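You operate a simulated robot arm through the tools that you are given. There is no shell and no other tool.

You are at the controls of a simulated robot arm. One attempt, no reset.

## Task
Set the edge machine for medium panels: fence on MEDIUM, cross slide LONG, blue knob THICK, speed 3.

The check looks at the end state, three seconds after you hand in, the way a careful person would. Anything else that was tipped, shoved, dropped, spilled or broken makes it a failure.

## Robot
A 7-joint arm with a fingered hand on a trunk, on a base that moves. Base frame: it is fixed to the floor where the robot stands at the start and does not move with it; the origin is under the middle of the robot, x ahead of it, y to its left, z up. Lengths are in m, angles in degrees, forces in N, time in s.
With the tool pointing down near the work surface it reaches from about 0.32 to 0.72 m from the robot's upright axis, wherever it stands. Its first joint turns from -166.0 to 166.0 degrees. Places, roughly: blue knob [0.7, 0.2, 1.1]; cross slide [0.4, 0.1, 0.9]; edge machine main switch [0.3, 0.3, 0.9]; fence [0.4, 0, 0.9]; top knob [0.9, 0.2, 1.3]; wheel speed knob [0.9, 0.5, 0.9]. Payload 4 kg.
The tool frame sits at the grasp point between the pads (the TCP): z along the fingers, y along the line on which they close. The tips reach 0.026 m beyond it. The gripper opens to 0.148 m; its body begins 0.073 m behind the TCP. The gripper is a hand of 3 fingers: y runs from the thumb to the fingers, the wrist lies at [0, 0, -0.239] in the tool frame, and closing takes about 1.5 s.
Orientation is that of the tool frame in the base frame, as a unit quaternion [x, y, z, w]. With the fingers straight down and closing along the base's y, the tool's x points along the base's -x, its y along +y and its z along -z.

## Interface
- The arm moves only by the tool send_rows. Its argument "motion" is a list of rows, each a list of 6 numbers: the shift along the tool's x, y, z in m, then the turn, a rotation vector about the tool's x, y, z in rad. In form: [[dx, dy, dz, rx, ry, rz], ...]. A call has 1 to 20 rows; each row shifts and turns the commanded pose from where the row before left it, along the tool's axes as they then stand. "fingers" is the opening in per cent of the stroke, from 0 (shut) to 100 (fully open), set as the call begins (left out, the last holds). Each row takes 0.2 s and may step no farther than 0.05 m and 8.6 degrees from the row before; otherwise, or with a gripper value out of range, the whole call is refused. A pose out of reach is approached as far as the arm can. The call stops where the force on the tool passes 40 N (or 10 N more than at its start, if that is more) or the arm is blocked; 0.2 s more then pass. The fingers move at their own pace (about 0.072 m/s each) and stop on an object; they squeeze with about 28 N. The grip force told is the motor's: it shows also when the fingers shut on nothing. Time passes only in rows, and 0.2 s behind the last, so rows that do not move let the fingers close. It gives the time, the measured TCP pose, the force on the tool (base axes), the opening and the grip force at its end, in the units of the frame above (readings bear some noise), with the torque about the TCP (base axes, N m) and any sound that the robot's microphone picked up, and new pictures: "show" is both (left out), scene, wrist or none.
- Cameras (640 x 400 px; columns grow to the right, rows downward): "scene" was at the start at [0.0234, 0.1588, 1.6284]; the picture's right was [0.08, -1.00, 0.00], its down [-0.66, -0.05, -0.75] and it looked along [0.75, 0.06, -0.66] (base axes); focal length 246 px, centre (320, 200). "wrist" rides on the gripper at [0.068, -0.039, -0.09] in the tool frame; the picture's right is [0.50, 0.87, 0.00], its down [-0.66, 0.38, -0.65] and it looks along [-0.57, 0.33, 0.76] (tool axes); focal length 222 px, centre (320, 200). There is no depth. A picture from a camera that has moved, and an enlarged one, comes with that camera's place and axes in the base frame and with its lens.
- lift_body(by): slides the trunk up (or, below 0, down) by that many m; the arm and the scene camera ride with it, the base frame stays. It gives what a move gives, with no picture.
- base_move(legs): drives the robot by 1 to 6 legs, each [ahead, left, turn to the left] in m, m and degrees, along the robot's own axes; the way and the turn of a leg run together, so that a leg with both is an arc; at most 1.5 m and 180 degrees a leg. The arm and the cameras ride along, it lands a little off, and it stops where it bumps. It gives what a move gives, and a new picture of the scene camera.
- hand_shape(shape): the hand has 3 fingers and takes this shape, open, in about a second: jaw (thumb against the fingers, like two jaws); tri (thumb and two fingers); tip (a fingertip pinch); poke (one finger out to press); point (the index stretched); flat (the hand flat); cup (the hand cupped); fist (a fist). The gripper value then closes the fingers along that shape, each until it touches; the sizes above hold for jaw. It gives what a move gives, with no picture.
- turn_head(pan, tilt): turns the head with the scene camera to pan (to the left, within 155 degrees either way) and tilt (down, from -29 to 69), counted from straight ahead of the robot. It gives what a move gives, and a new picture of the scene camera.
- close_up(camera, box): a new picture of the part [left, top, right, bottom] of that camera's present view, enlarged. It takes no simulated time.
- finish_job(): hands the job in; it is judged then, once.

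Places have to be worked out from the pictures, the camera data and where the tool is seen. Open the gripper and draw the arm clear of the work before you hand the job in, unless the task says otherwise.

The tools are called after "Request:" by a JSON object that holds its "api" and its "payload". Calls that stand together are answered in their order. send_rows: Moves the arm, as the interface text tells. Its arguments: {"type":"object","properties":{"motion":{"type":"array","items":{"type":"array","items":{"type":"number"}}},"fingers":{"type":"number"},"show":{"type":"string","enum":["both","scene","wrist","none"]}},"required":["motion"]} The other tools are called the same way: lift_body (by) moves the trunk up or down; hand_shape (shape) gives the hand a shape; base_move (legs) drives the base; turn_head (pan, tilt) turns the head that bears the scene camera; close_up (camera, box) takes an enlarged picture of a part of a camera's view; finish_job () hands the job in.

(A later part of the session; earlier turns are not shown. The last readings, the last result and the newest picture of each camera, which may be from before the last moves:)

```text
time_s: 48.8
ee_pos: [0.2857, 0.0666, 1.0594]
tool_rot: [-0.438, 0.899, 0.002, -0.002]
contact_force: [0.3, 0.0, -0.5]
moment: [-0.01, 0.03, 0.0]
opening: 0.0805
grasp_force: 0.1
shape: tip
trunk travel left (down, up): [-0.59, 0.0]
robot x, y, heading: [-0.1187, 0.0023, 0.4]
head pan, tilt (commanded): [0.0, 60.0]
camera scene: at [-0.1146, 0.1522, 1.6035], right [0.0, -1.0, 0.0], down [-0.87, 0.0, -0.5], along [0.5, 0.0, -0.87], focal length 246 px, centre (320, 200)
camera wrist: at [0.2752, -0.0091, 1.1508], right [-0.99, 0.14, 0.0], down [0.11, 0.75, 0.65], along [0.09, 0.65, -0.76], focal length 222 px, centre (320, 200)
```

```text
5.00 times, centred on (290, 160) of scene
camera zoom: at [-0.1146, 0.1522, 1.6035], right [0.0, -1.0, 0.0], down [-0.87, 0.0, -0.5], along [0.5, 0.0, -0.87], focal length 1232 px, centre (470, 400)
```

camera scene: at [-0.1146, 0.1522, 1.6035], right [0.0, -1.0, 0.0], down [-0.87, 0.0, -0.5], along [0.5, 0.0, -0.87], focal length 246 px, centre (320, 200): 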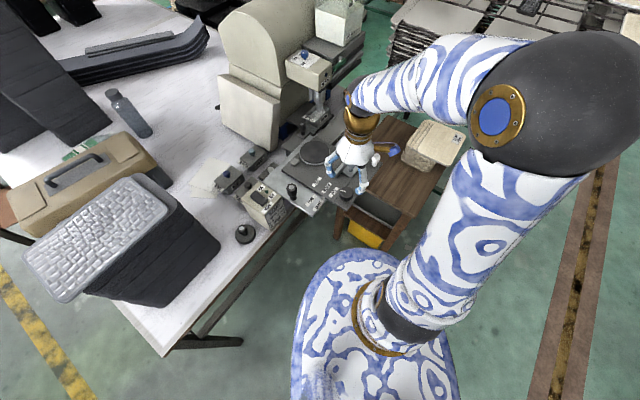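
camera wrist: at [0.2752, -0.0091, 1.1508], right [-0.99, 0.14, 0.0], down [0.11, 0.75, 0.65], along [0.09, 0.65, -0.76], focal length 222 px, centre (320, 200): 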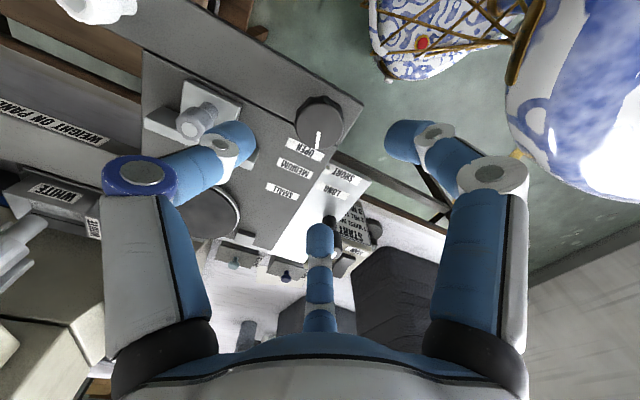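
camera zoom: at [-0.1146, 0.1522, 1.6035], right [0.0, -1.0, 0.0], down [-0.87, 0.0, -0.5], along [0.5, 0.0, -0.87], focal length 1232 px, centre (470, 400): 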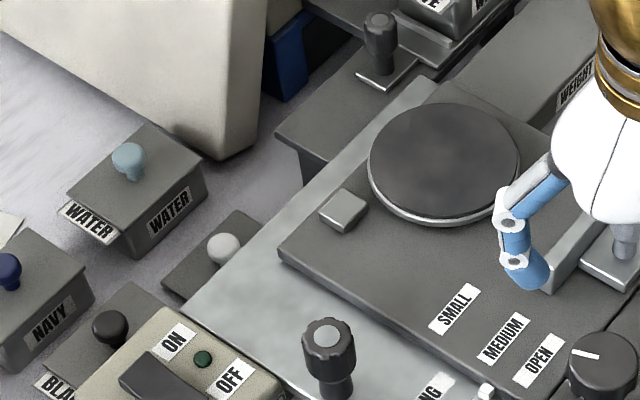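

There's lettering on the grey bar behind; I'll read it and inspect the small silver block and slide surroundings for a hint about the clamp.

Request:
{"api": "close_up", "payload": {"camera": "wrist", "box": [0, 80, 140, 210]}}

Request:
{"api": "close_up", "payload": {"camera": "scene", "box": [310, 90, 380, 150]}}

Request:
{"api": "close_up", "payload": {"camera": "scene", "box": [225, 200, 305, 250]}}

```text
3.08 times, centred on (70, 145) of wrist
camera zoom: at [0.2752, -0.0091, 1.1508], right [-0.99, 0.14, 0.0], down [0.11, 0.75, 0.65], along [0.09, 0.65, -0.76], focal length 684 px, centre (1089, 369)
```

zoom: 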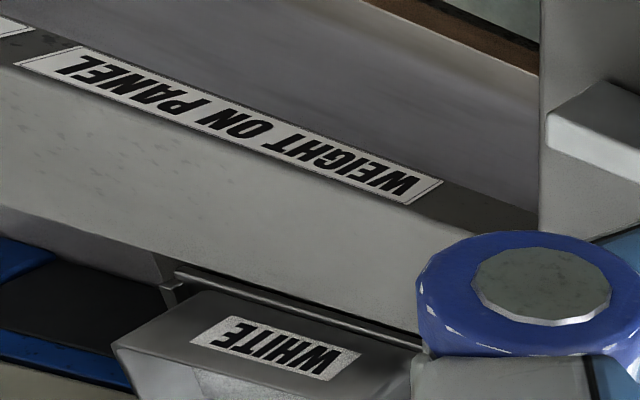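

```text
6.67 times, centred on (345, 120) of scene
camera zoom: at [-0.1146, 0.1522, 1.6035], right [0.0, -1.0, 0.0], down [-0.87, 0.0, -0.5], along [0.5, 0.0, -0.87], focal length 1643 px, centre (153, 733)
```

zoom: 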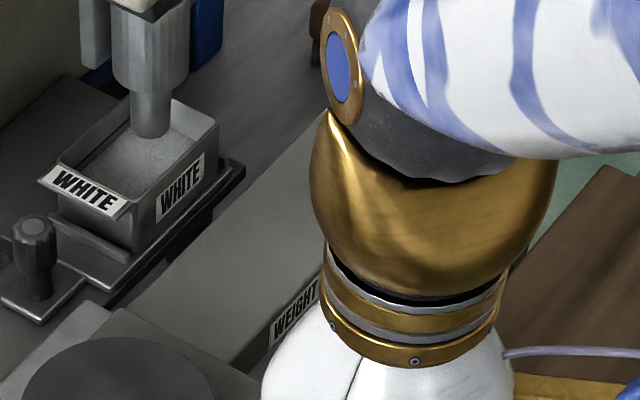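

```text
8.00 times, centred on (265, 225) of scene
camera zoom: at [-0.1146, 0.1522, 1.6035], right [0.0, -1.0, 0.0], down [-0.87, 0.0, -0.5], along [0.5, 0.0, -0.87], focal length 1972 px, centre (760, 0)
```

zoom: 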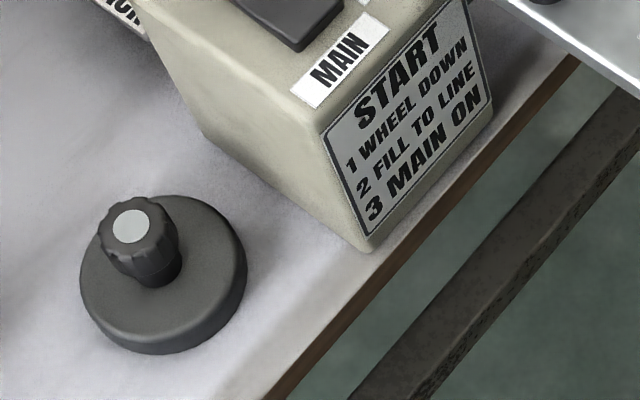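

That bar is just about weights. I'll descend on the round knob again and turn it clockwise this time.

Request:
{"api": "send_rows", "payload": {"motion": [[-0.0008, 0, 0.03, 0, 0, 0], [0, 0, 0.03, 0, 0, 0], [0, 0, 0.03, 0, 0, 0], [0, 0, 0.0105, 0, 0, 0], [0, 0, 0, 0, 0, 0]], "show": "none"}}

Request:
{"api": "send_rows", "payload": {"motion": [[0, 0, 0, 0, 0, 0], [0, 0, 0, 0, 0, 0], [0, 0, 0, 0, 0, 0], [0, 0, 0, 0, 0, 0], [0, 0, 0, 0, 0, 0]], "fingers": 0, "show": "wrist"}}

Request:
{"api": "send_rows", "payload": {"motion": [[0, 0, 0, 0, 0, 0.14], [0, 0, 0, 0, 0, 0.14], [0, 0, 0, 0, 0, 0.14], [0, 0, 0, 0, 0, 0.14], [0, 0, 0, 0, 0, 0.14], [0, 0, 0, 0, 0, 0]], "show": "wrist"}}

```text
time_s: 50.0
ee_pos: [0.2842, 0.0663, 0.959]
tool_rot: [-0.438, 0.899, 0.002, -0.002]
contact_force: [-0.4, 0.7, -0.4]
moment: [0.03, 0.01, 0.0]
opening: 0.0808
grasp_force: 0.1
shape: tip
trunk travel left (down, up): [-0.59, 0.0]
robot x, y, heading: [-0.1169, 0.0005, 0.2]
head pan, tilt (commanded): [0.0, 60.0]
```

```text
time_s: 51.2
ee_pos: [0.2844, 0.0665, 0.9592]
tool_rot: [-0.439, 0.899, 0.002, -0.002]
contact_force: [-1.2, -1.2, -15.1]
moment: [-0.03, 0.06, -0.03]
opening: 0.0366
grasp_force: 28.1
shape: tip
trunk travel left (down, up): [-0.59, 0.0]
robot x, y, heading: [-0.12, -0.0032, 0.3]
head pan, tilt (commanded): [0.0, 60.0]
camera wrist: at [0.2747, -0.0091, 1.0505], right [-0.99, 0.14, 0.01], down [0.11, 0.75, 0.65], along [0.09, 0.65, -0.76], focal length 222 px, centre (320, 200)
```

wrist: 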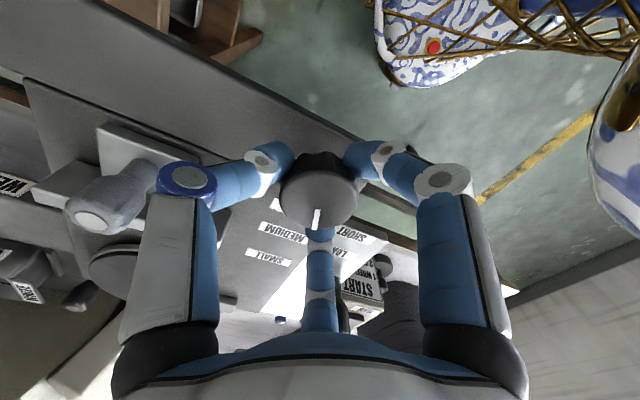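

```text
time_s: 52.6
ee_pos: [0.2849, 0.0679, 0.9599]
tool_rot: [-0.103, 0.995, 0.001, -0.003]
contact_force: [-2.7, 4.1, -13.1]
moment: [0.04, 0.09, 0.05]
opening: 0.0355
grasp_force: 28.5
shape: tip
trunk travel left (down, up): [-0.59, 0.0]
robot x, y, heading: [-0.1182, 0.0007, 0.2]
head pan, tilt (commanded): [0.0, 60.0]
camera wrist: at [0.2277, 0.0166, 1.0505], right [-0.67, 0.75, 0.0], down [0.57, 0.5, 0.65], along [0.48, 0.44, -0.76], focal length 222 px, centre (320, 200)
```

wrist: 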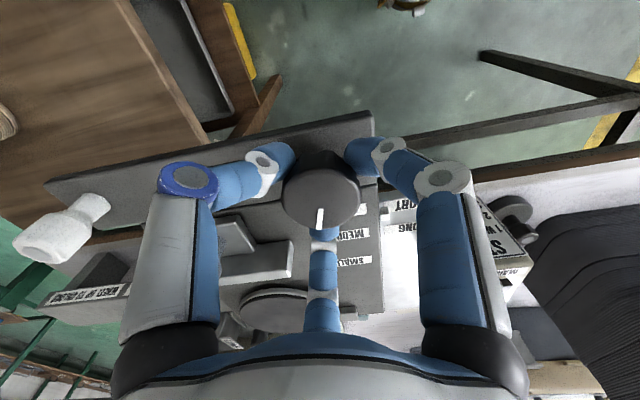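

It follows 40° clockwise freely. Continuing clockwise another ~80°.

Request:
{"api": "send_rows", "payload": {"motion": [[0, 0, 0, 0, 0, 0.14], [0, 0, 0, 0, 0, 0.14], [0, 0, 0, 0, 0, 0.14], [0, 0, 0, 0, 0, 0.14], [0, 0, 0, 0, 0, 0.14], [0, 0, 0, 0, 0, 0]], "show": "wrist"}}

Request:
{"api": "send_rows", "payload": {"motion": [[0, 0, 0, 0, 0, 0.14], [0, 0, 0, 0, 0, 0.14], [0, 0, 0, 0, 0, 0.14], [0, 0, 0, 0, 0, 0.14], [0, 0, 0, 0, 0, 0]], "show": "wrist"}}

```text
time_s: 54.0
ee_pos: [0.2854, 0.0665, 0.9597]
tool_rot: [0.245, 0.97, 0.0, -0.002]
contact_force: [0.1, 7.7, -13.4]
moment: [0.14, 0.0, 0.03]
opening: 0.0351
grasp_force: 28.1
shape: tip
trunk travel left (down, up): [-0.59, 0.0]
robot x, y, heading: [-0.1184, 0.0011, 0.3]
head pan, tilt (commanded): [0.0, 60.0]
camera wrist: at [0.208, 0.0663, 1.0505], right [-0.03, 1.0, 0.0], down [0.76, 0.02, 0.65], along [0.65, 0.02, -0.76], focal length 222 px, centre (320, 200)
```

wrist: 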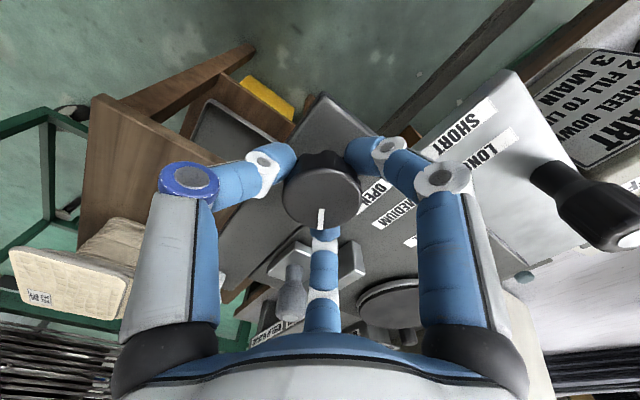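

```text
time_s: 55.2
ee_pos: [0.2862, 0.0673, 0.9581]
tool_rot: [0.503, 0.864, -0.001, -0.002]
contact_force: [2.6, 9.1, -15.3]
moment: [0.17, -0.02, -0.09]
opening: 0.0349
grasp_force: 28.0
shape: tip
trunk travel left (down, up): [-0.59, 0.0]
robot x, y, heading: [-0.1195, -0.0035, -0.1]
head pan, tilt (commanded): [0.0, 60.0]
camera wrist: at [0.2196, 0.1081, 1.0507], right [0.51, 0.86, 0.0], down [0.66, -0.38, 0.65], along [0.56, -0.33, -0.76], focal length 222 px, centre (320, 200)
```

wrist: 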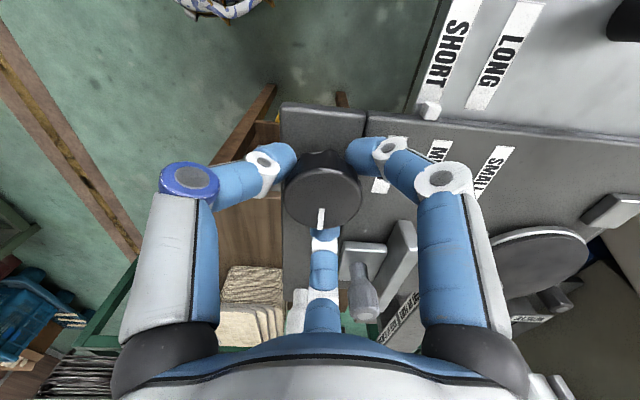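

Still turning freely—now about 80° clockwise of where it started. Continuing another 40° to look for a stop.

Request:
{"api": "send_rows", "payload": {"motion": [[0, 0, 0, 0, 0, 0.14], [0, 0, 0, 0, 0, 0.14], [0, 0, 0, 0, 0, 0.14], [0, 0, 0, 0, 0, 0.14], [0, 0, 0, 0, 0, 0.14], [0, 0, 0, 0, 0, 0]], "show": "both"}}

Request:
{"api": "close_up", "payload": {"camera": "wrist", "box": [230, 110, 410, 250]}}

```text
time_s: 56.6
ee_pos: [0.2851, 0.0673, 0.9594]
tool_rot: [0.769, 0.639, -0.002, -0.002]
contact_force: [1.1, 9.7, -17.2]
moment: [0.16, 0.0, 0.03]
opening: 0.0343
grasp_force: 28.1
shape: tip
trunk travel left (down, up): [-0.59, 0.0]
robot x, y, heading: [-0.1231, 0.0046, 0.0]
head pan, tilt (commanded): [0.0, 60.0]
camera scene: at [-0.1131, 0.1538, 1.6033], right [0.0, -1.0, 0.0], down [-0.87, 0.0, -0.5], along [0.5, 0.0, -0.87], focal length 246 px, centre (320, 200)
camera wrist: at [0.2604, 0.1424, 1.0506], right [0.94, 0.33, -0.01], down [0.26, -0.71, 0.65], along [0.21, -0.62, -0.76], focal length 222 px, centre (320, 200)
```

scene: 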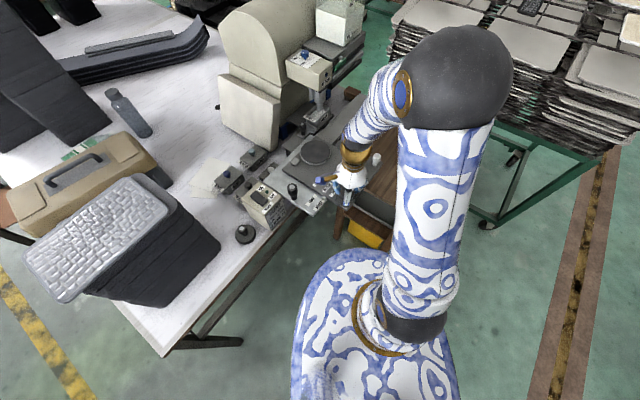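
wrist: 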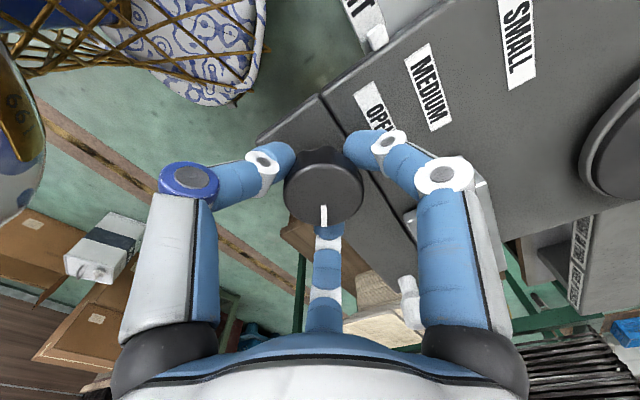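

```text
2.86 times, centred on (320, 180) of wrist
camera zoom: at [0.2604, 0.1424, 1.0506], right [0.94, 0.33, -0.01], down [0.26, -0.71, 0.65], along [0.21, -0.62, -0.76], focal length 635 px, centre (320, 257)
```

zoom: 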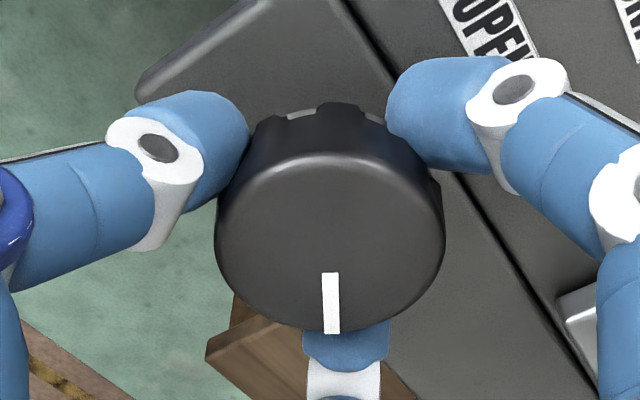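

No stop even at about 120° clockwise, so this is not obviously the clamp. The white handle on the same strip matches the white index, so the dark table may itself be the cross slide; I'll leave the knob, rise and move over the white handle to inspect it.

Request:
{"api": "send_rows", "payload": {"motion": [[0, 0, 0, 0, 0, 0], [0, 0, 0, 0, 0, 0], [0, 0, 0, 0, 0, 0], [0, 0, -0.035, 0, 0, 0], [0, 0, -0.045, 0, 0, 0], [0, 0, -0.03, 0, 0, -0.1363], [0, 0, 0, 0, 0, -0.1363], [0, 0, 0, 0, 0, -0.1363], [0, 0, 0, 0, 0, -0.1363], [0, 0, 0, 0, 0, -0.1363], [0, 0, 0, 0, 0, -0.1363], [0, 0, 0, 0, 0, -0.1363], [0, 0, 0, 0, 0, -0.1363], [-0.0428, 0.0007, 0, 0, 0, 0], [-0.0428, 0.0007, 0, 0, 0, 0], [-0.0428, 0.0007, 0, 0, 0, 0], [-0.0428, 0.0007, 0, 0, 0, 0], [0, 0, 0, 0, 0, 0]], "fingers": 50, "show": "both"}}

Request:
{"api": "close_up", "payload": {"camera": "wrist", "box": [220, 30, 420, 180]}}

Request:
{"api": "close_up", "payload": {"camera": "scene", "box": [290, 140, 400, 210]}}

```text
time_s: 60.4
ee_pos: [0.4221, -0.0362, 1.0698]
tool_rot: [0.324, 0.946, 0.0, -0.002]
contact_force: [0.4, -1.0, 0.4]
moment: [-0.01, -0.01, 0.01]
opening: 0.0736
grasp_force: 0.0
shape: tip
trunk travel left (down, up): [-0.59, 0.0]
robot x, y, heading: [-0.1191, -0.0021, 0.1]
head pan, tilt (commanded): [0.0, 60.0]
camera scene: at [-0.1147, 0.1521, 1.6035], right [0.0, -1.0, 0.0], down [-0.87, 0.0, -0.5], along [0.5, 0.0, -0.87], focal length 246 px, centre (320, 200)
camera wrist: at [0.3461, -0.0252, 1.1619], right [0.14, 0.99, 0.0], down [0.75, -0.1, 0.65], along [0.64, -0.09, -0.76], focal length 222 px, centre (320, 200)
```

scene: 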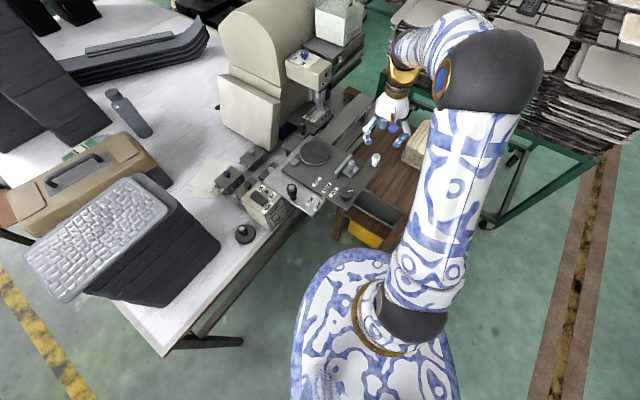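
wrist: 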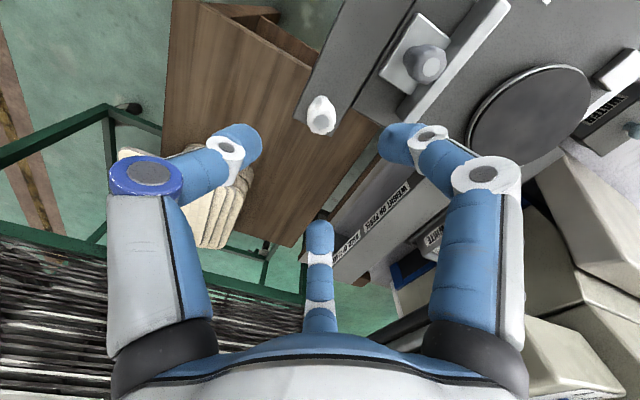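

```text
2.67 times, centred on (320, 105) of wrist
camera zoom: at [0.3461, -0.0252, 1.1619], right [0.14, 0.99, 0.0], down [0.75, -0.1, 0.65], along [0.64, -0.09, -0.76], focal length 592 px, centre (320, 453)
```

zoom: 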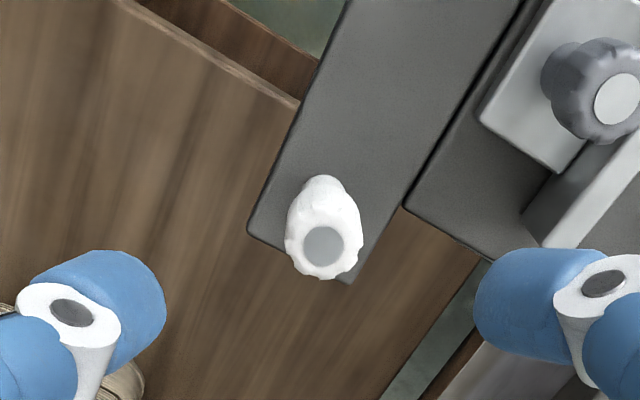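

```text
5.71 times, centred on (345, 175) of scene
camera zoom: at [-0.1147, 0.1521, 1.6035], right [0.0, -1.0, 0.0], down [-0.87, 0.0, -0.5], along [0.5, 0.0, -0.87], focal length 1408 px, centre (177, 343)
```

zoom: 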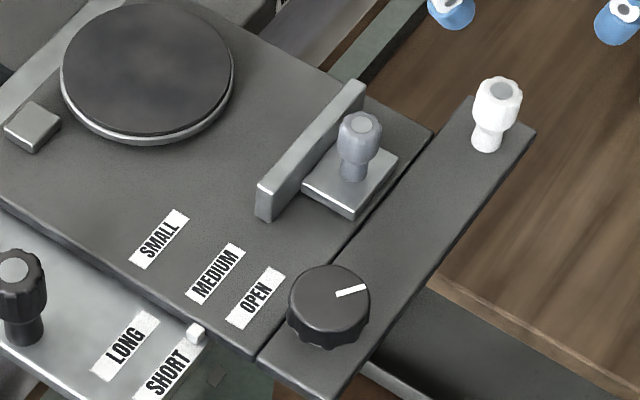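

The knob's line now points to the right end. The white handle's axis is near (0.4215, -0.034). I'll grasp it and gently probe which way, if any, the strip is free to move.

Request:
{"api": "send_rows", "payload": {"motion": [[0.0032, 0.0004, 0.03, 0, 0, 0], [0, 0, 0.03, 0, 0, 0], [0, 0, 0.036, 0, 0, 0], [0, 0, 0, 0, 0, 0]], "show": "none"}}

Request:
{"api": "send_rows", "payload": {"motion": [[0, 0, 0, 0, 0, 0], [0, 0, 0, 0, 0, 0], [0, 0, 0, 0, 0, 0], [0, 0, 0, 0, 0, 0], [0, 0, 0, 0, 0, 0]], "fingers": 0, "show": "wrist"}}

Request:
{"api": "send_rows", "payload": {"motion": [[0, 0.003, 0, 0, 0, 0], [0, 0.003, 0, 0, 0, 0], [0, 0, 0, 0, 0, 0]], "show": "wrist"}}

Request:
{"api": "close_up", "payload": {"camera": "scene", "box": [290, 140, 400, 210]}}

```text
time_s: 61.4
ee_pos: [0.4201, -0.0361, 0.9713]
tool_rot: [0.325, 0.946, 0.0, -0.003]
contact_force: [0.0, 0.4, -1.0]
moment: [-0.03, 0.04, 0.01]
opening: 0.0734
grasp_force: 0.0
shape: tip
trunk travel left (down, up): [-0.59, 0.0]
robot x, y, heading: [-0.1232, 0.0001, 0.4]
head pan, tilt (commanded): [0.0, 60.0]
```

```text
time_s: 62.6
ee_pos: [0.4197, -0.035, 0.9712]
tool_rot: [0.325, 0.946, -0.001, -0.004]
contact_force: [-1.9, -0.6, -3.0]
moment: [-0.02, 0.05, -0.06]
opening: 0.0201
grasp_force: 27.7
shape: tip
trunk travel left (down, up): [-0.59, 0.0]
robot x, y, heading: [-0.1211, -0.0018, 0.3]
head pan, tilt (commanded): [0.0, 60.0]
camera wrist: at [0.343, -0.0228, 1.0633], right [0.14, 0.99, 0.0], down [0.75, -0.11, 0.65], along [0.64, -0.09, -0.76], focal length 222 px, centre (320, 200)
```

wrist: 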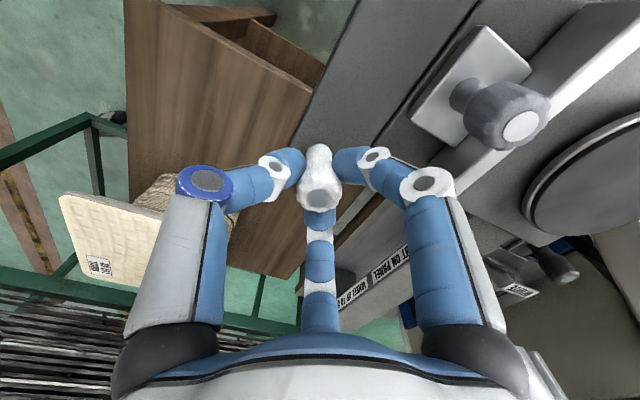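

```text
time_s: 63.4
ee_pos: [0.4226, -0.0309, 0.9728]
tool_rot: [0.324, 0.946, 0.0, -0.003]
contact_force: [-4.6, -2.9, -6.6]
moment: [-0.13, 0.13, -0.05]
opening: 0.0198
grasp_force: 28.2
shape: tip
trunk travel left (down, up): [-0.59, 0.0]
robot x, y, heading: [-0.12, 0.0023, 0.2]
head pan, tilt (commanded): [0.0, 60.0]
camera wrist: at [0.3469, -0.0184, 1.0635], right [0.14, 0.99, 0.0], down [0.75, -0.11, 0.65], along [0.64, -0.09, -0.76], focal length 222 px, centre (320, 200)
```

wrist: 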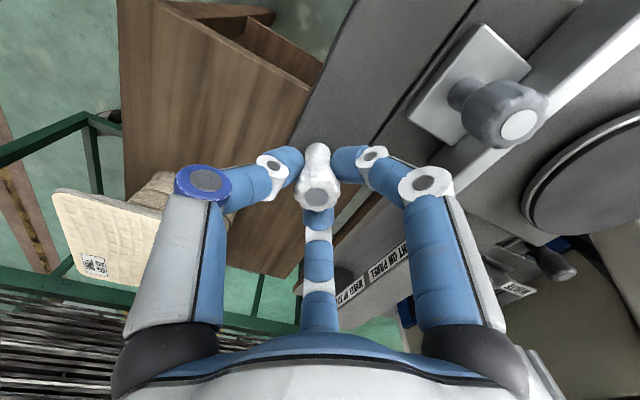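

```text
5.71 times, centred on (345, 175) of scene
camera zoom: at [-0.1145, 0.1516, 1.6035], right [0.0, -1.0, 0.0], down [-0.87, 0.0, -0.5], along [0.5, 0.0, -0.87], focal length 1408 px, centre (177, 343)
```

zoom: 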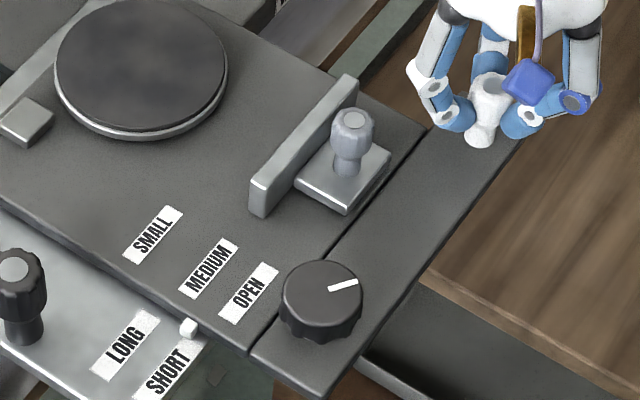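

The whole dark table (with fence and index) slid 6 mm with only a few newtons: it is the cross slide and the white handle moves it. I'll continue along +y toward LONG, about 23 mm more.

Request:
{"api": "send_rows", "payload": {"motion": [[0, 0.005, 0, 0, 0, 0], [0, 0.005, 0, 0, 0, 0], [0, 0.005, 0, 0, 0, 0], [0, 0.005, 0, 0, 0, 0], [0, 0, 0, 0, 0, 0]], "show": "wrist"}}

Request:
{"api": "close_up", "payload": {"camera": "scene", "box": [270, 170, 340, 220]}}

Request:
{"api": "close_up", "payload": {"camera": "scene", "box": [290, 140, 400, 210]}}

```text
time_s: 64.6
ee_pos: [0.4373, -0.011, 0.972]
tool_rot: [0.323, 0.946, 0.001, -0.002]
contact_force: [3.3, 4.1, -6.6]
moment: [0.09, -0.07, -0.01]
opening: 0.0191
grasp_force: 27.5
shape: tip
trunk travel left (down, up): [-0.59, 0.0]
robot x, y, heading: [-0.1196, 0.0025, -0.0]
head pan, tilt (commanded): [0.0, 60.0]
camera wrist: at [0.3599, 0.0002, 1.0635], right [0.14, 0.99, 0.0], down [0.75, -0.1, 0.65], along [0.65, -0.09, -0.76], focal length 222 px, centre (320, 200)
```

wrist: 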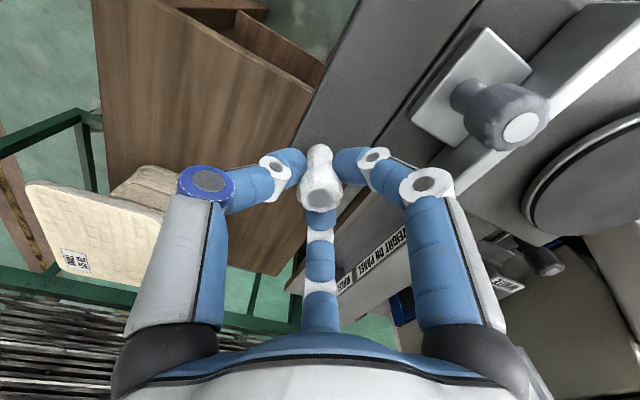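

```text
8.00 times, centred on (305, 195) of scene
camera zoom: at [-0.1134, 0.1527, 1.6034], right [0.0, -1.0, 0.0], down [-0.87, 0.0, -0.5], along [0.5, 0.0, -0.87], focal length 1972 px, centre (440, 240)
```

zoom: 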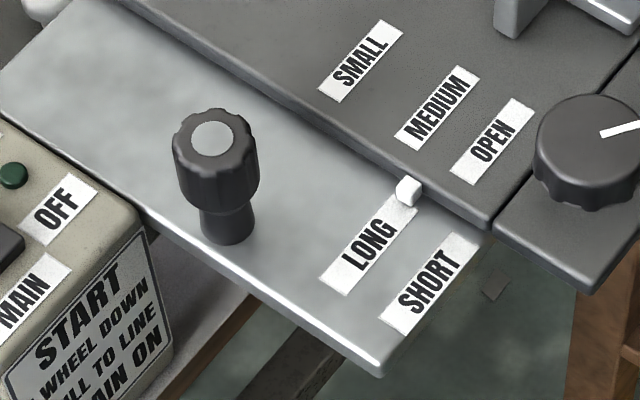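

```text
5.71 times, centred on (345, 175) of scene
camera zoom: at [-0.1134, 0.1527, 1.6034], right [0.0, -1.0, 0.0], down [-0.87, 0.0, -0.5], along [0.5, 0.0, -0.87], focal length 1408 px, centre (177, 343)
```

zoom: 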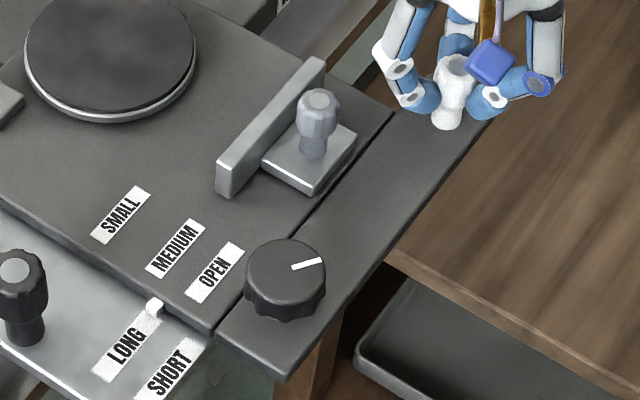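

The index has come to the LONG label. I'll zoom in to check centring before letting go.

Request:
{"api": "close_up", "payload": {"camera": "scene", "box": [305, 180, 335, 205]}}

```text
16.00 times, centred on (320, 192) of scene
camera zoom: at [-0.1134, 0.1527, 1.6034], right [0.0, -1.0, 0.0], down [-0.87, 0.0, -0.5], along [0.5, 0.0, -0.87], focal length 3943 px, centre (320, 320)
```

zoom: 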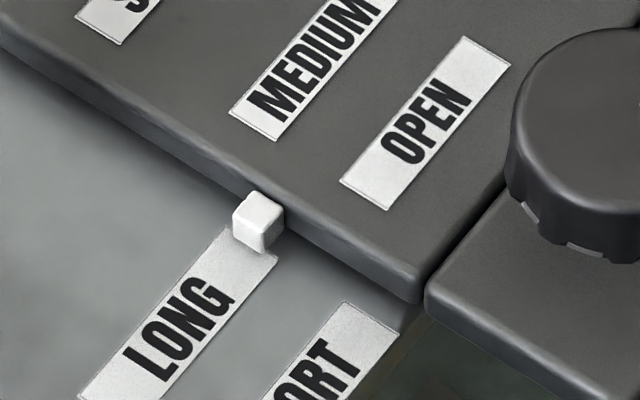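

LONG's centre-line meets the index, so the cross slide is set. I'll release the white handle, rise, and go back to the round knob to restore its original direction (it was pointing straight toward the back of the table).

Request:
{"api": "send_rows", "payload": {"motion": [[0, 0, 0, 0, 0, 0], [0, 0, 0, 0, 0, 0], [0, 0, 0, 0, 0, 0], [0, 0, -0.035, 0, 0, 0], [0, 0, -0.045, 0, 0, 0], [0, 0, -0.02, 0, 0, 0], [0.0423, -0.0003, 0, 0, 0, 0], [0.0423, -0.0003, 0, 0, 0, 0], [0.0423, -0.0003, 0, 0, 0, 0], [0.0422, -0.0003, 0, 0, 0, 0], [0, 0, 0, 0, 0, 0.1363], [0, 0, 0, 0, 0, 0.1363], [0, 0, 0, 0, 0, 0.1363], [0, 0, 0, 0, 0, 0.1363], [0, 0, 0, 0, 0, 0.1363], [0, 0, 0, 0, 0, 0.1363], [0, 0, 0, 0, 0, 0.1363], [0, 0, 0, 0, 0, 0.1363], [0, 0, 0, 0, 0, 0]], "fingers": 55, "show": "both"}}

Request:
{"api": "close_up", "payload": {"camera": "wrist", "box": [220, 30, 420, 180]}}

Request:
{"api": "close_up", "payload": {"camera": "scene", "box": [270, 140, 390, 215]}}

```text
time_s: 68.6
ee_pos: [0.3021, 0.0905, 1.0737]
tool_rot: [0.769, 0.64, -0.002, -0.002]
contact_force: [-0.7, 0.4, -0.1]
moment: [0.04, 0.0, 0.01]
opening: 0.0807
grasp_force: 0.0
shape: tip
trunk travel left (down, up): [-0.59, 0.0]
robot x, y, heading: [-0.1245, -0.0015, 0.0]
head pan, tilt (commanded): [0.0, 60.0]
camera scene: at [-0.1145, 0.1521, 1.6035], right [0.0, -1.0, 0.0], down [-0.87, 0.0, -0.5], along [0.5, 0.0, -0.87], focal length 246 px, centre (320, 200)
camera wrist: at [0.2766, 0.1641, 1.1653], right [0.94, 0.33, 0.0], down [0.26, -0.71, 0.65], along [0.21, -0.62, -0.76], focal length 222 px, centre (320, 200)
```

scene: 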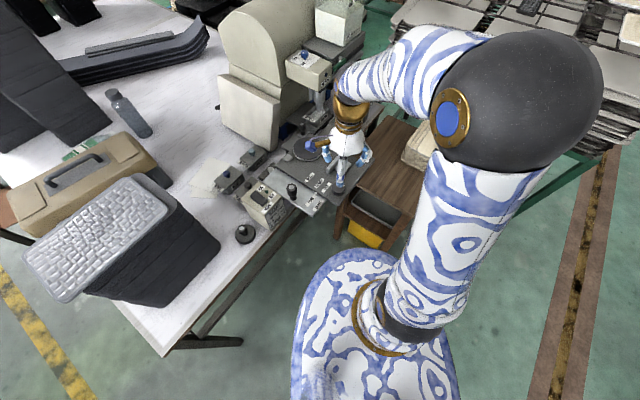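
wrist: 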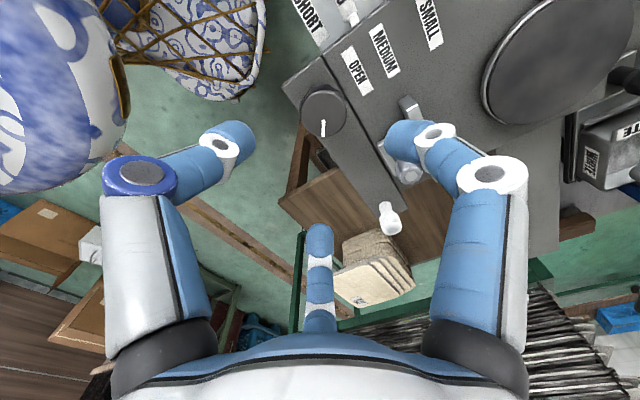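

```text
2.67 times, centred on (320, 105) of wrist
camera zoom: at [0.2766, 0.1641, 1.1653], right [0.94, 0.33, 0.0], down [0.26, -0.71, 0.65], along [0.21, -0.62, -0.76], focal length 592 px, centre (320, 453)
```

zoom: 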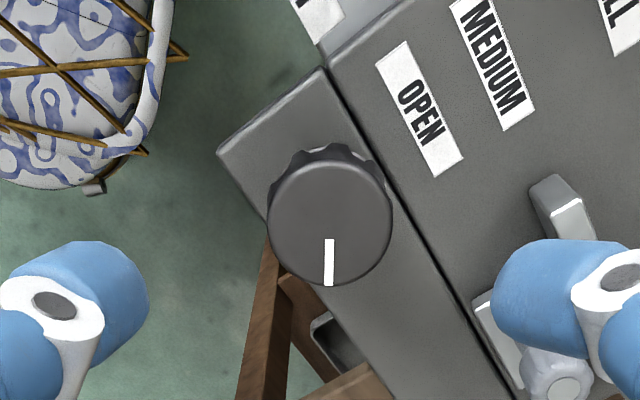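

```text
5.33 times, centred on (330, 178) of scene
camera zoom: at [-0.1145, 0.1521, 1.6035], right [0.0, -1.0, 0.0], down [-0.87, 0.0, -0.5], along [0.5, 0.0, -0.87], focal length 1314 px, centre (267, 320)
```

zoom: 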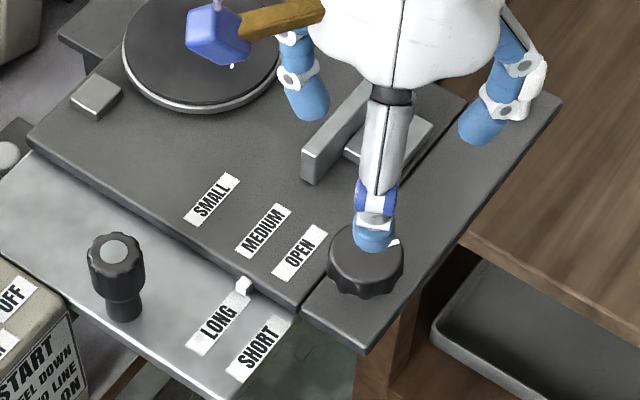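

Knob is at about (0.304, 0.093) now. Descending and gripping it.

Request:
{"api": "send_rows", "payload": {"motion": [[0.0032, 0.001, 0.03, 0, 0, 0], [0, 0, 0.03, 0, 0, 0], [0, 0, 0.03, 0, 0, 0], [0, 0, 0.025, 0, 0, 0], [0, 0, 0, 0, 0, 0]], "show": "none"}}

Request:
{"api": "send_rows", "payload": {"motion": [[0, 0, 0, 0, 0, 0], [0, 0, 0, 0, 0, 0], [0, 0, 0, 0, 0, 0], [0, 0, 0, 0, 0, 0], [0, 0, 0, 0, 0, 0]], "fingers": 0, "show": "wrist"}}

```text
time_s: 69.8
ee_pos: [0.3032, 0.0911, 0.9571]
tool_rot: [0.768, 0.64, -0.002, -0.002]
contact_force: [-0.4, 0.1, 0.9]
moment: [-0.01, 0.0, -0.03]
opening: 0.0809
grasp_force: 0.0
shape: tip
trunk travel left (down, up): [-0.59, 0.0]
robot x, y, heading: [-0.1228, -0.0001, 0.1]
head pan, tilt (commanded): [0.0, 60.0]
```

```text
time_s: 71.0
ee_pos: [0.3031, 0.091, 0.956]
tool_rot: [0.768, 0.641, -0.004, -0.003]
contact_force: [-3.8, -0.6, -30.4]
moment: [-0.02, 0.2, 0.05]
opening: 0.0334
grasp_force: 27.9
shape: tip
trunk travel left (down, up): [-0.59, 0.0]
robot x, y, heading: [-0.1224, 0.0013, 0.0]
head pan, tilt (commanded): [0.0, 60.0]
camera wrist: at [0.2782, 0.1666, 1.0477], right [0.94, 0.34, -0.01], down [0.26, -0.71, 0.65], along [0.21, -0.62, -0.76], focal length 222 px, centre (320, 200)
```

wrist: 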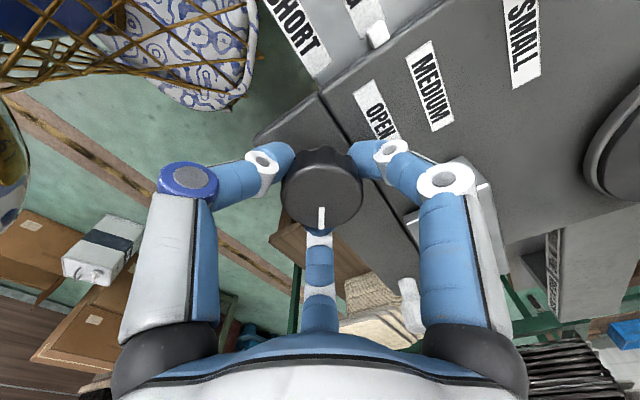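

Gripped, with the line straight down in the wrist view (≈ -72°). Turning it counter-clockwise 118° first, then I'll check the remaining angle.

Request:
{"api": "send_rows", "payload": {"motion": [[0, 0, 0.0015, 0, 0, -0.1375], [0, 0, 0, 0, 0, -0.1375], [0, 0, 0, 0, 0, -0.1375], [0, 0, 0, 0, 0, -0.1375], [0, 0, 0, 0, 0, -0.1375], [0, 0, 0, 0, 0, -0.1375], [0, 0, 0, 0, 0, -0.1375], [0, 0, 0, 0, 0, -0.1375], [0, 0, 0, 0, 0, -0.1375], [0, 0, 0, 0, 0, -0.1375], [0, 0, 0, 0, 0, -0.1375], [0, 0, 0, 0, 0, -0.1375], [0, 0, 0, 0, 0, -0.1375], [0, 0, 0, 0, 0, -0.1375], [0, 0, 0, 0, 0, -0.1375], [0, 0, 0, 0, 0, 0]], "show": "both"}}

Request:
{"api": "close_up", "payload": {"camera": "wrist", "box": [230, 110, 410, 250]}}

Request:
{"api": "close_up", "payload": {"camera": "scene", "box": [270, 140, 390, 215]}}

```text
time_s: 74.4
ee_pos: [0.305, 0.0932, 0.9571]
tool_rot: [-0.155, 0.988, 0.001, -0.003]
contact_force: [4.9, 1.4, -24.7]
moment: [-0.12, -0.16, 0.04]
opening: 0.0319
grasp_force: 28.0
shape: tip
trunk travel left (down, up): [-0.59, 0.0]
robot x, y, heading: [-0.1227, -0.003, -0.1]
head pan, tilt (commanded): [0.0, 60.0]
camera scene: at [-0.112, 0.1528, 1.6034], right [0.0, -1.0, 0.0], down [-0.87, 0.0, -0.5], along [0.5, 0.0, -0.87], focal length 246 px, centre (320, 200)
camera wrist: at [0.2529, 0.0365, 1.0475], right [-0.74, 0.67, 0.01], down [0.51, 0.56, 0.65], along [0.43, 0.49, -0.76], focal length 222 px, centre (320, 200)
```

scene: 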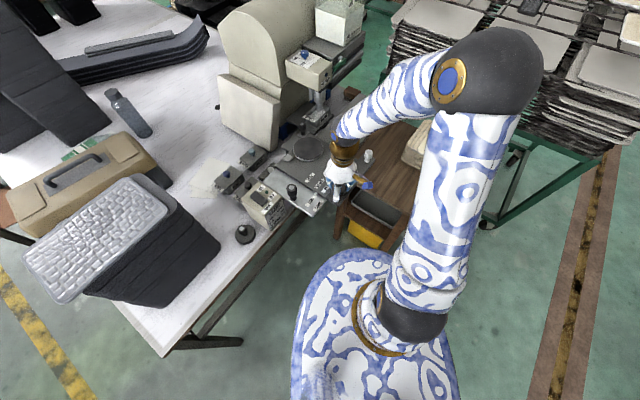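
wrist: 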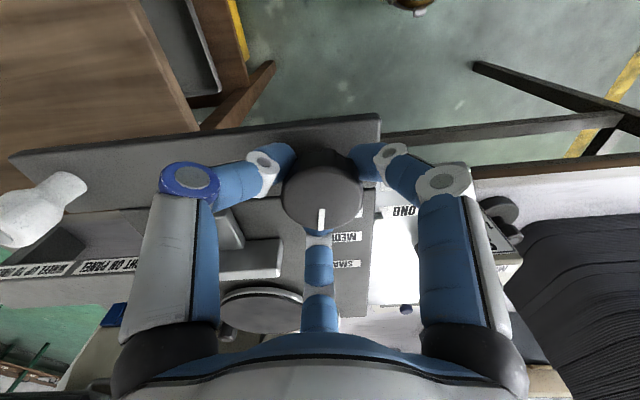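

```text
2.86 times, centred on (320, 180) of wrist
camera zoom: at [0.2529, 0.0365, 1.0475], right [-0.74, 0.67, 0.01], down [0.51, 0.56, 0.65], along [0.43, 0.49, -0.76], focal length 635 px, centre (320, 257)
```

zoom: 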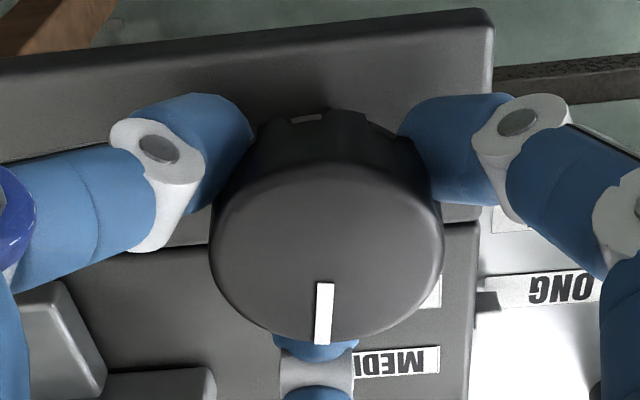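

```text
5.33 times, centred on (330, 178) of scene
camera zoom: at [-0.112, 0.1528, 1.6034], right [0.0, -1.0, 0.0], down [-0.87, 0.0, -0.5], along [0.5, 0.0, -0.87], focal length 1314 px, centre (267, 320)
```

zoom: 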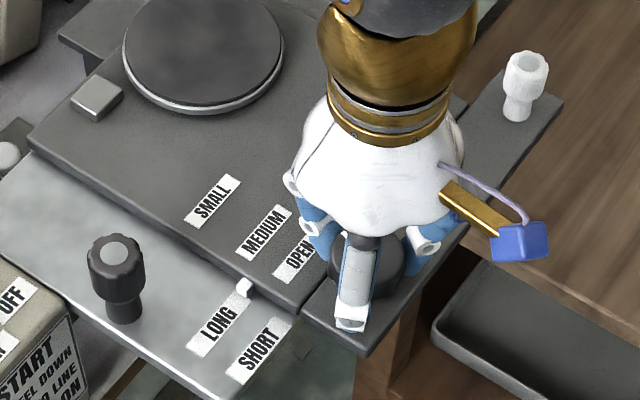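

The line is within about 9° of perpendicular to the strip, which was its original direction. Turning the last 9°.

Request:
{"api": "send_rows", "payload": {"motion": [[0, 0, 0, 0, 0, -0.078], [0, 0, 0, 0, 0, -0.078], [0, 0, 0, 0, 0, 0]], "show": "none"}}

Request:
{"api": "send_rows", "payload": {"motion": [[0, 0, 0, 0, 0, 0], [0, 0, 0, 0, 0, 0], [0, 0, 0, 0, 0, 0], [0, 0, -0.035, 0, 0, 0], [0, 0, -0.045, 0, 0, 0], [0, 0, -0.04, 0, 0, 0], [0, 0, -0.04, 0, 0, 0]], "fingers": 55, "show": "both"}}

Request:
{"api": "close_up", "payload": {"camera": "wrist", "box": [220, 50, 420, 200]}}

Request:
{"api": "close_up", "payload": {"camera": "scene", "box": [270, 140, 390, 215]}}

```text
time_s: 75.2
ee_pos: [0.3037, 0.0928, 0.9558]
tool_rot: [-0.232, 0.973, 0.001, -0.003]
contact_force: [3.8, 1.2, -24.9]
moment: [-0.05, -0.13, -0.05]
opening: 0.0324
grasp_force: 27.9
shape: tip
trunk travel left (down, up): [-0.59, 0.0]
robot x, y, heading: [-0.1233, 0.0052, 0.1]
head pan, tilt (commanded): [0.0, 60.0]
```

```text
time_s: 76.8
ee_pos: [0.3043, 0.0927, 1.1169]
tool_rot: [-0.232, 0.973, 0.001, -0.002]
contact_force: [0.1, -0.5, -0.5]
moment: [-0.02, 0.02, 0.01]
opening: 0.0811
grasp_force: 0.1
shape: tip
trunk travel left (down, up): [-0.59, 0.0]
robot x, y, heading: [-0.1187, -0.0037, 0.2]
head pan, tilt (commanded): [0.0, 60.0]
camera scene: at [-0.1149, 0.1522, 1.6034], right [0.0, -1.0, 0.0], down [-0.87, 0.0, -0.5], along [0.5, 0.0, -0.87], focal length 246 px, centre (320, 200)
camera wrist: at [0.2628, 0.0287, 1.208], right [-0.84, 0.55, 0.0], down [0.42, 0.63, 0.65], along [0.35, 0.55, -0.76], focal length 222 px, centre (320, 200)
```

scene: 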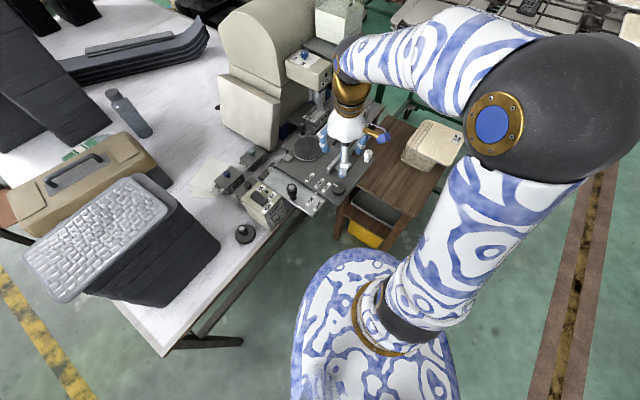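
wrist: 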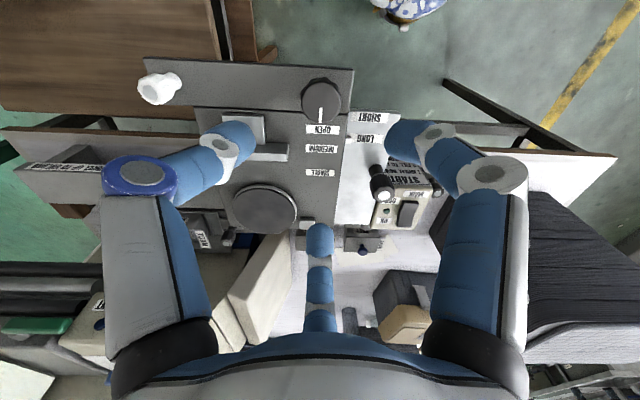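

```text
2.67 times, centred on (320, 125) of wrist
camera zoom: at [0.2628, 0.0287, 1.208], right [-0.84, 0.55, 0.0], down [0.42, 0.63, 0.65], along [0.35, 0.55, -0.76], focal length 592 px, centre (320, 400)
```

zoom: 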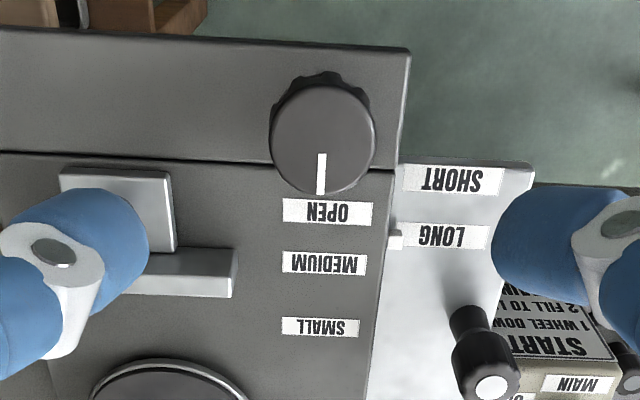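

```text
5.33 times, centred on (330, 178) of scene
camera zoom: at [-0.1149, 0.1522, 1.6034], right [0.0, -1.0, 0.0], down [-0.87, 0.0, -0.5], along [0.5, 0.0, -0.87], focal length 1314 px, centre (267, 320)
```

zoom: 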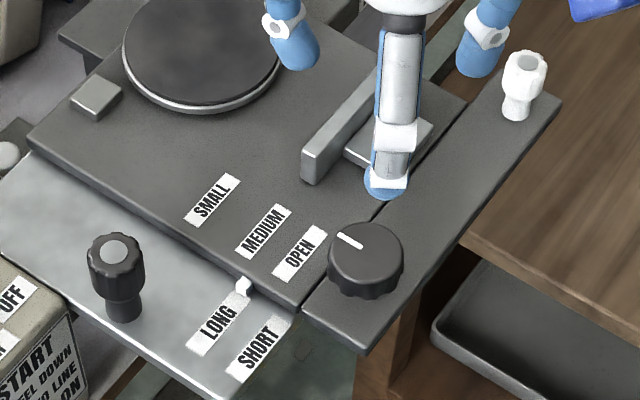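

Knob direction restored; slide on LONG, fence on MEDIUM. Next the blue knob on the box at about (0.70, 0.20, 1.15); I'll look down at the base clearance toward the cabinet before driving forward.

Request:
{"api": "turn_head", "payload": {"pan": -5, "tilt": 69}}

Request:
{"api": "turn_head", "payload": {"pan": 25, "tilt": 60}}

```text
time_s: 77.5
ee_pos: [0.3056, 0.0936, 1.1159]
tool_rot: [-0.232, 0.973, 0.001, -0.002]
contact_force: [0.1, 0.2, 0.8]
moment: [0.02, -0.01, 0.0]
opening: 0.0809
grasp_force: 0.0
shape: tip
trunk travel left (down, up): [-0.59, 0.0]
robot x, y, heading: [-0.1204, -0.0007, 0.1]
head pan, tilt (commanded): [-5.0, 68.8]
camera scene: at [-0.1255, 0.1472, 1.5941], right [-0.09, -1.0, 0.0], down [-0.93, 0.08, -0.36], along [0.36, -0.03, -0.93], focal length 246 px, centre (320, 200)
```

scene: 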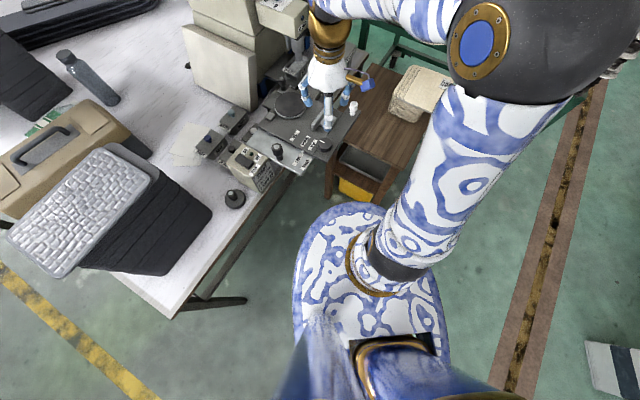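

```text
time_s: 78.5
ee_pos: [0.3055, 0.0925, 1.1151]
tool_rot: [-0.231, 0.973, 0.001, -0.002]
contact_force: [-0.8, 0.2, -0.8]
moment: [-0.02, 0.03, -0.02]
opening: 0.0807
grasp_force: 0.2
shape: tip
trunk travel left (down, up): [-0.59, 0.0]
robot x, y, heading: [-0.1244, -0.0008, 0.5]
head pan, tilt (commanded): [25.0, 60.0]
camera scene: at [-0.1208, 0.1802, 1.6035], right [0.42, -0.91, 0.0], down [-0.78, -0.37, -0.5], along [0.45, 0.21, -0.87], focal length 246 px, centre (320, 200)
```

scene: 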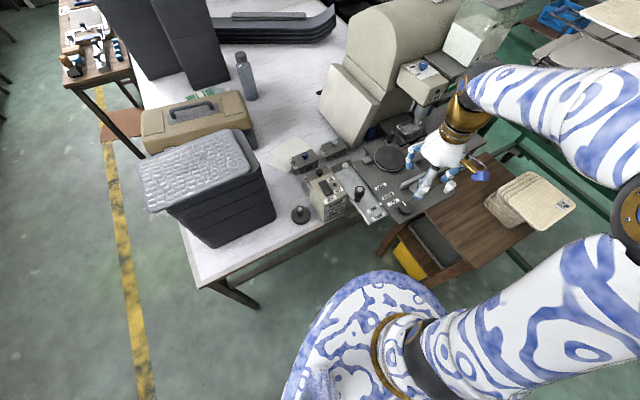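

The oval is my own shoulder plate; the cabinet's near corner limits forward motion but a spot near (0.04, 0.07) keeps clear of both table and cabinet and is ~0.67 m from the blue knob. I'll raise the hand first, then drive there.

Request:
{"api": "send_rows", "payload": {"motion": [[0, 0, -0.045, 0, 0, 0.136], [0, 0, -0.045, 0, 0, 0.136], [0, 0, -0.045, 0, 0, 0.136], [0, 0, -0.045, 0, 0, 0.136], [0, 0, -0.04, 0, 0, 0.136], [0, 0, 0, 0, 0, 0.136]], "show": "none"}}

Request:
{"api": "base_move", "payload": {"legs": [[0.12, 0.0, 0], [0.035, 0.065, 0]]}}

Request:
{"api": "send_rows", "payload": {"motion": [[0, 0, 0, 0, 0, 0]], "show": "wrist"}}

```text
time_s: 79.9
ee_pos: [0.3019, 0.0922, 1.3363]
tool_rot: [0.174, 0.985, 0.0, -0.003]
contact_force: [-0.2, -0.2, -0.2]
moment: [0.02, 0.0, 0.04]
opening: 0.0812
grasp_force: 0.0
shape: tip
trunk travel left (down, up): [-0.59, 0.0]
robot x, y, heading: [-0.1199, -0.002, 0.1]
head pan, tilt (commanded): [25.0, 60.0]
```

```text
time_s: 81.8
ee_pos: [0.4602, 0.1595, 1.3362]
tool_rot: [0.173, 0.985, 0.0, -0.003]
contact_force: [-0.1, 0.9, -0.2]
moment: [-0.01, 0.02, 0.01]
opening: 0.081
grasp_force: 0.2
shape: tip
trunk travel left (down, up): [-0.59, 0.0]
robot x, y, heading: [0.0365, 0.0677, 0.1]
head pan, tilt (commanded): [25.0, 60.0]
camera scene: at [0.0358, 0.2464, 1.6033], right [0.42, -0.91, 0.0], down [-0.78, -0.37, -0.5], along [0.45, 0.21, -0.87], focal length 246 px, centre (320, 200)
```

scene: 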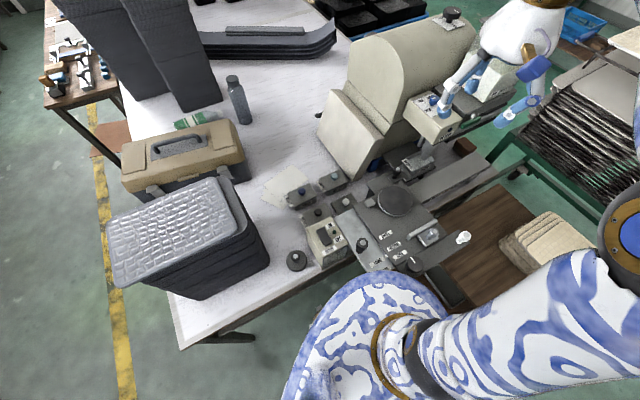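

```text
time_s: 82.2
ee_pos: [0.4588, 0.157, 1.3353]
tool_rot: [0.173, 0.985, 0.0, -0.003]
contact_force: [-0.1, -0.1, 0.1]
moment: [0.02, -0.03, 0.03]
opening: 0.0809
grasp_force: 0.0
shape: tip
trunk travel left (down, up): [-0.59, 0.0]
robot x, y, heading: [0.0353, 0.0662, 0.2]
head pan, tilt (commanded): [25.0, 60.0]
camera wrist: at [0.3831, 0.1451, 1.4273], right [-0.17, 0.98, 0.0], down [0.75, 0.13, 0.65], along [0.64, 0.12, -0.76], focal length 222 px, centre (320, 200)
```

wrist: 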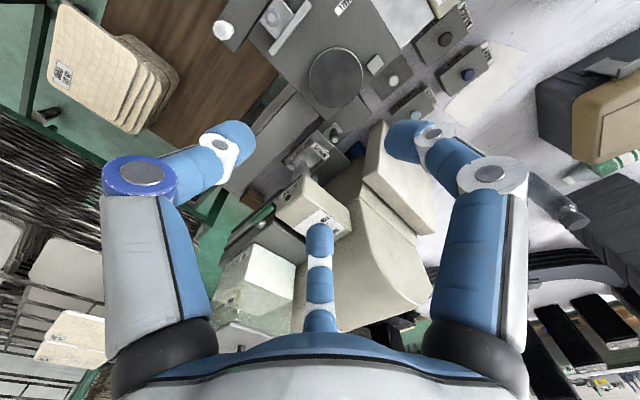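

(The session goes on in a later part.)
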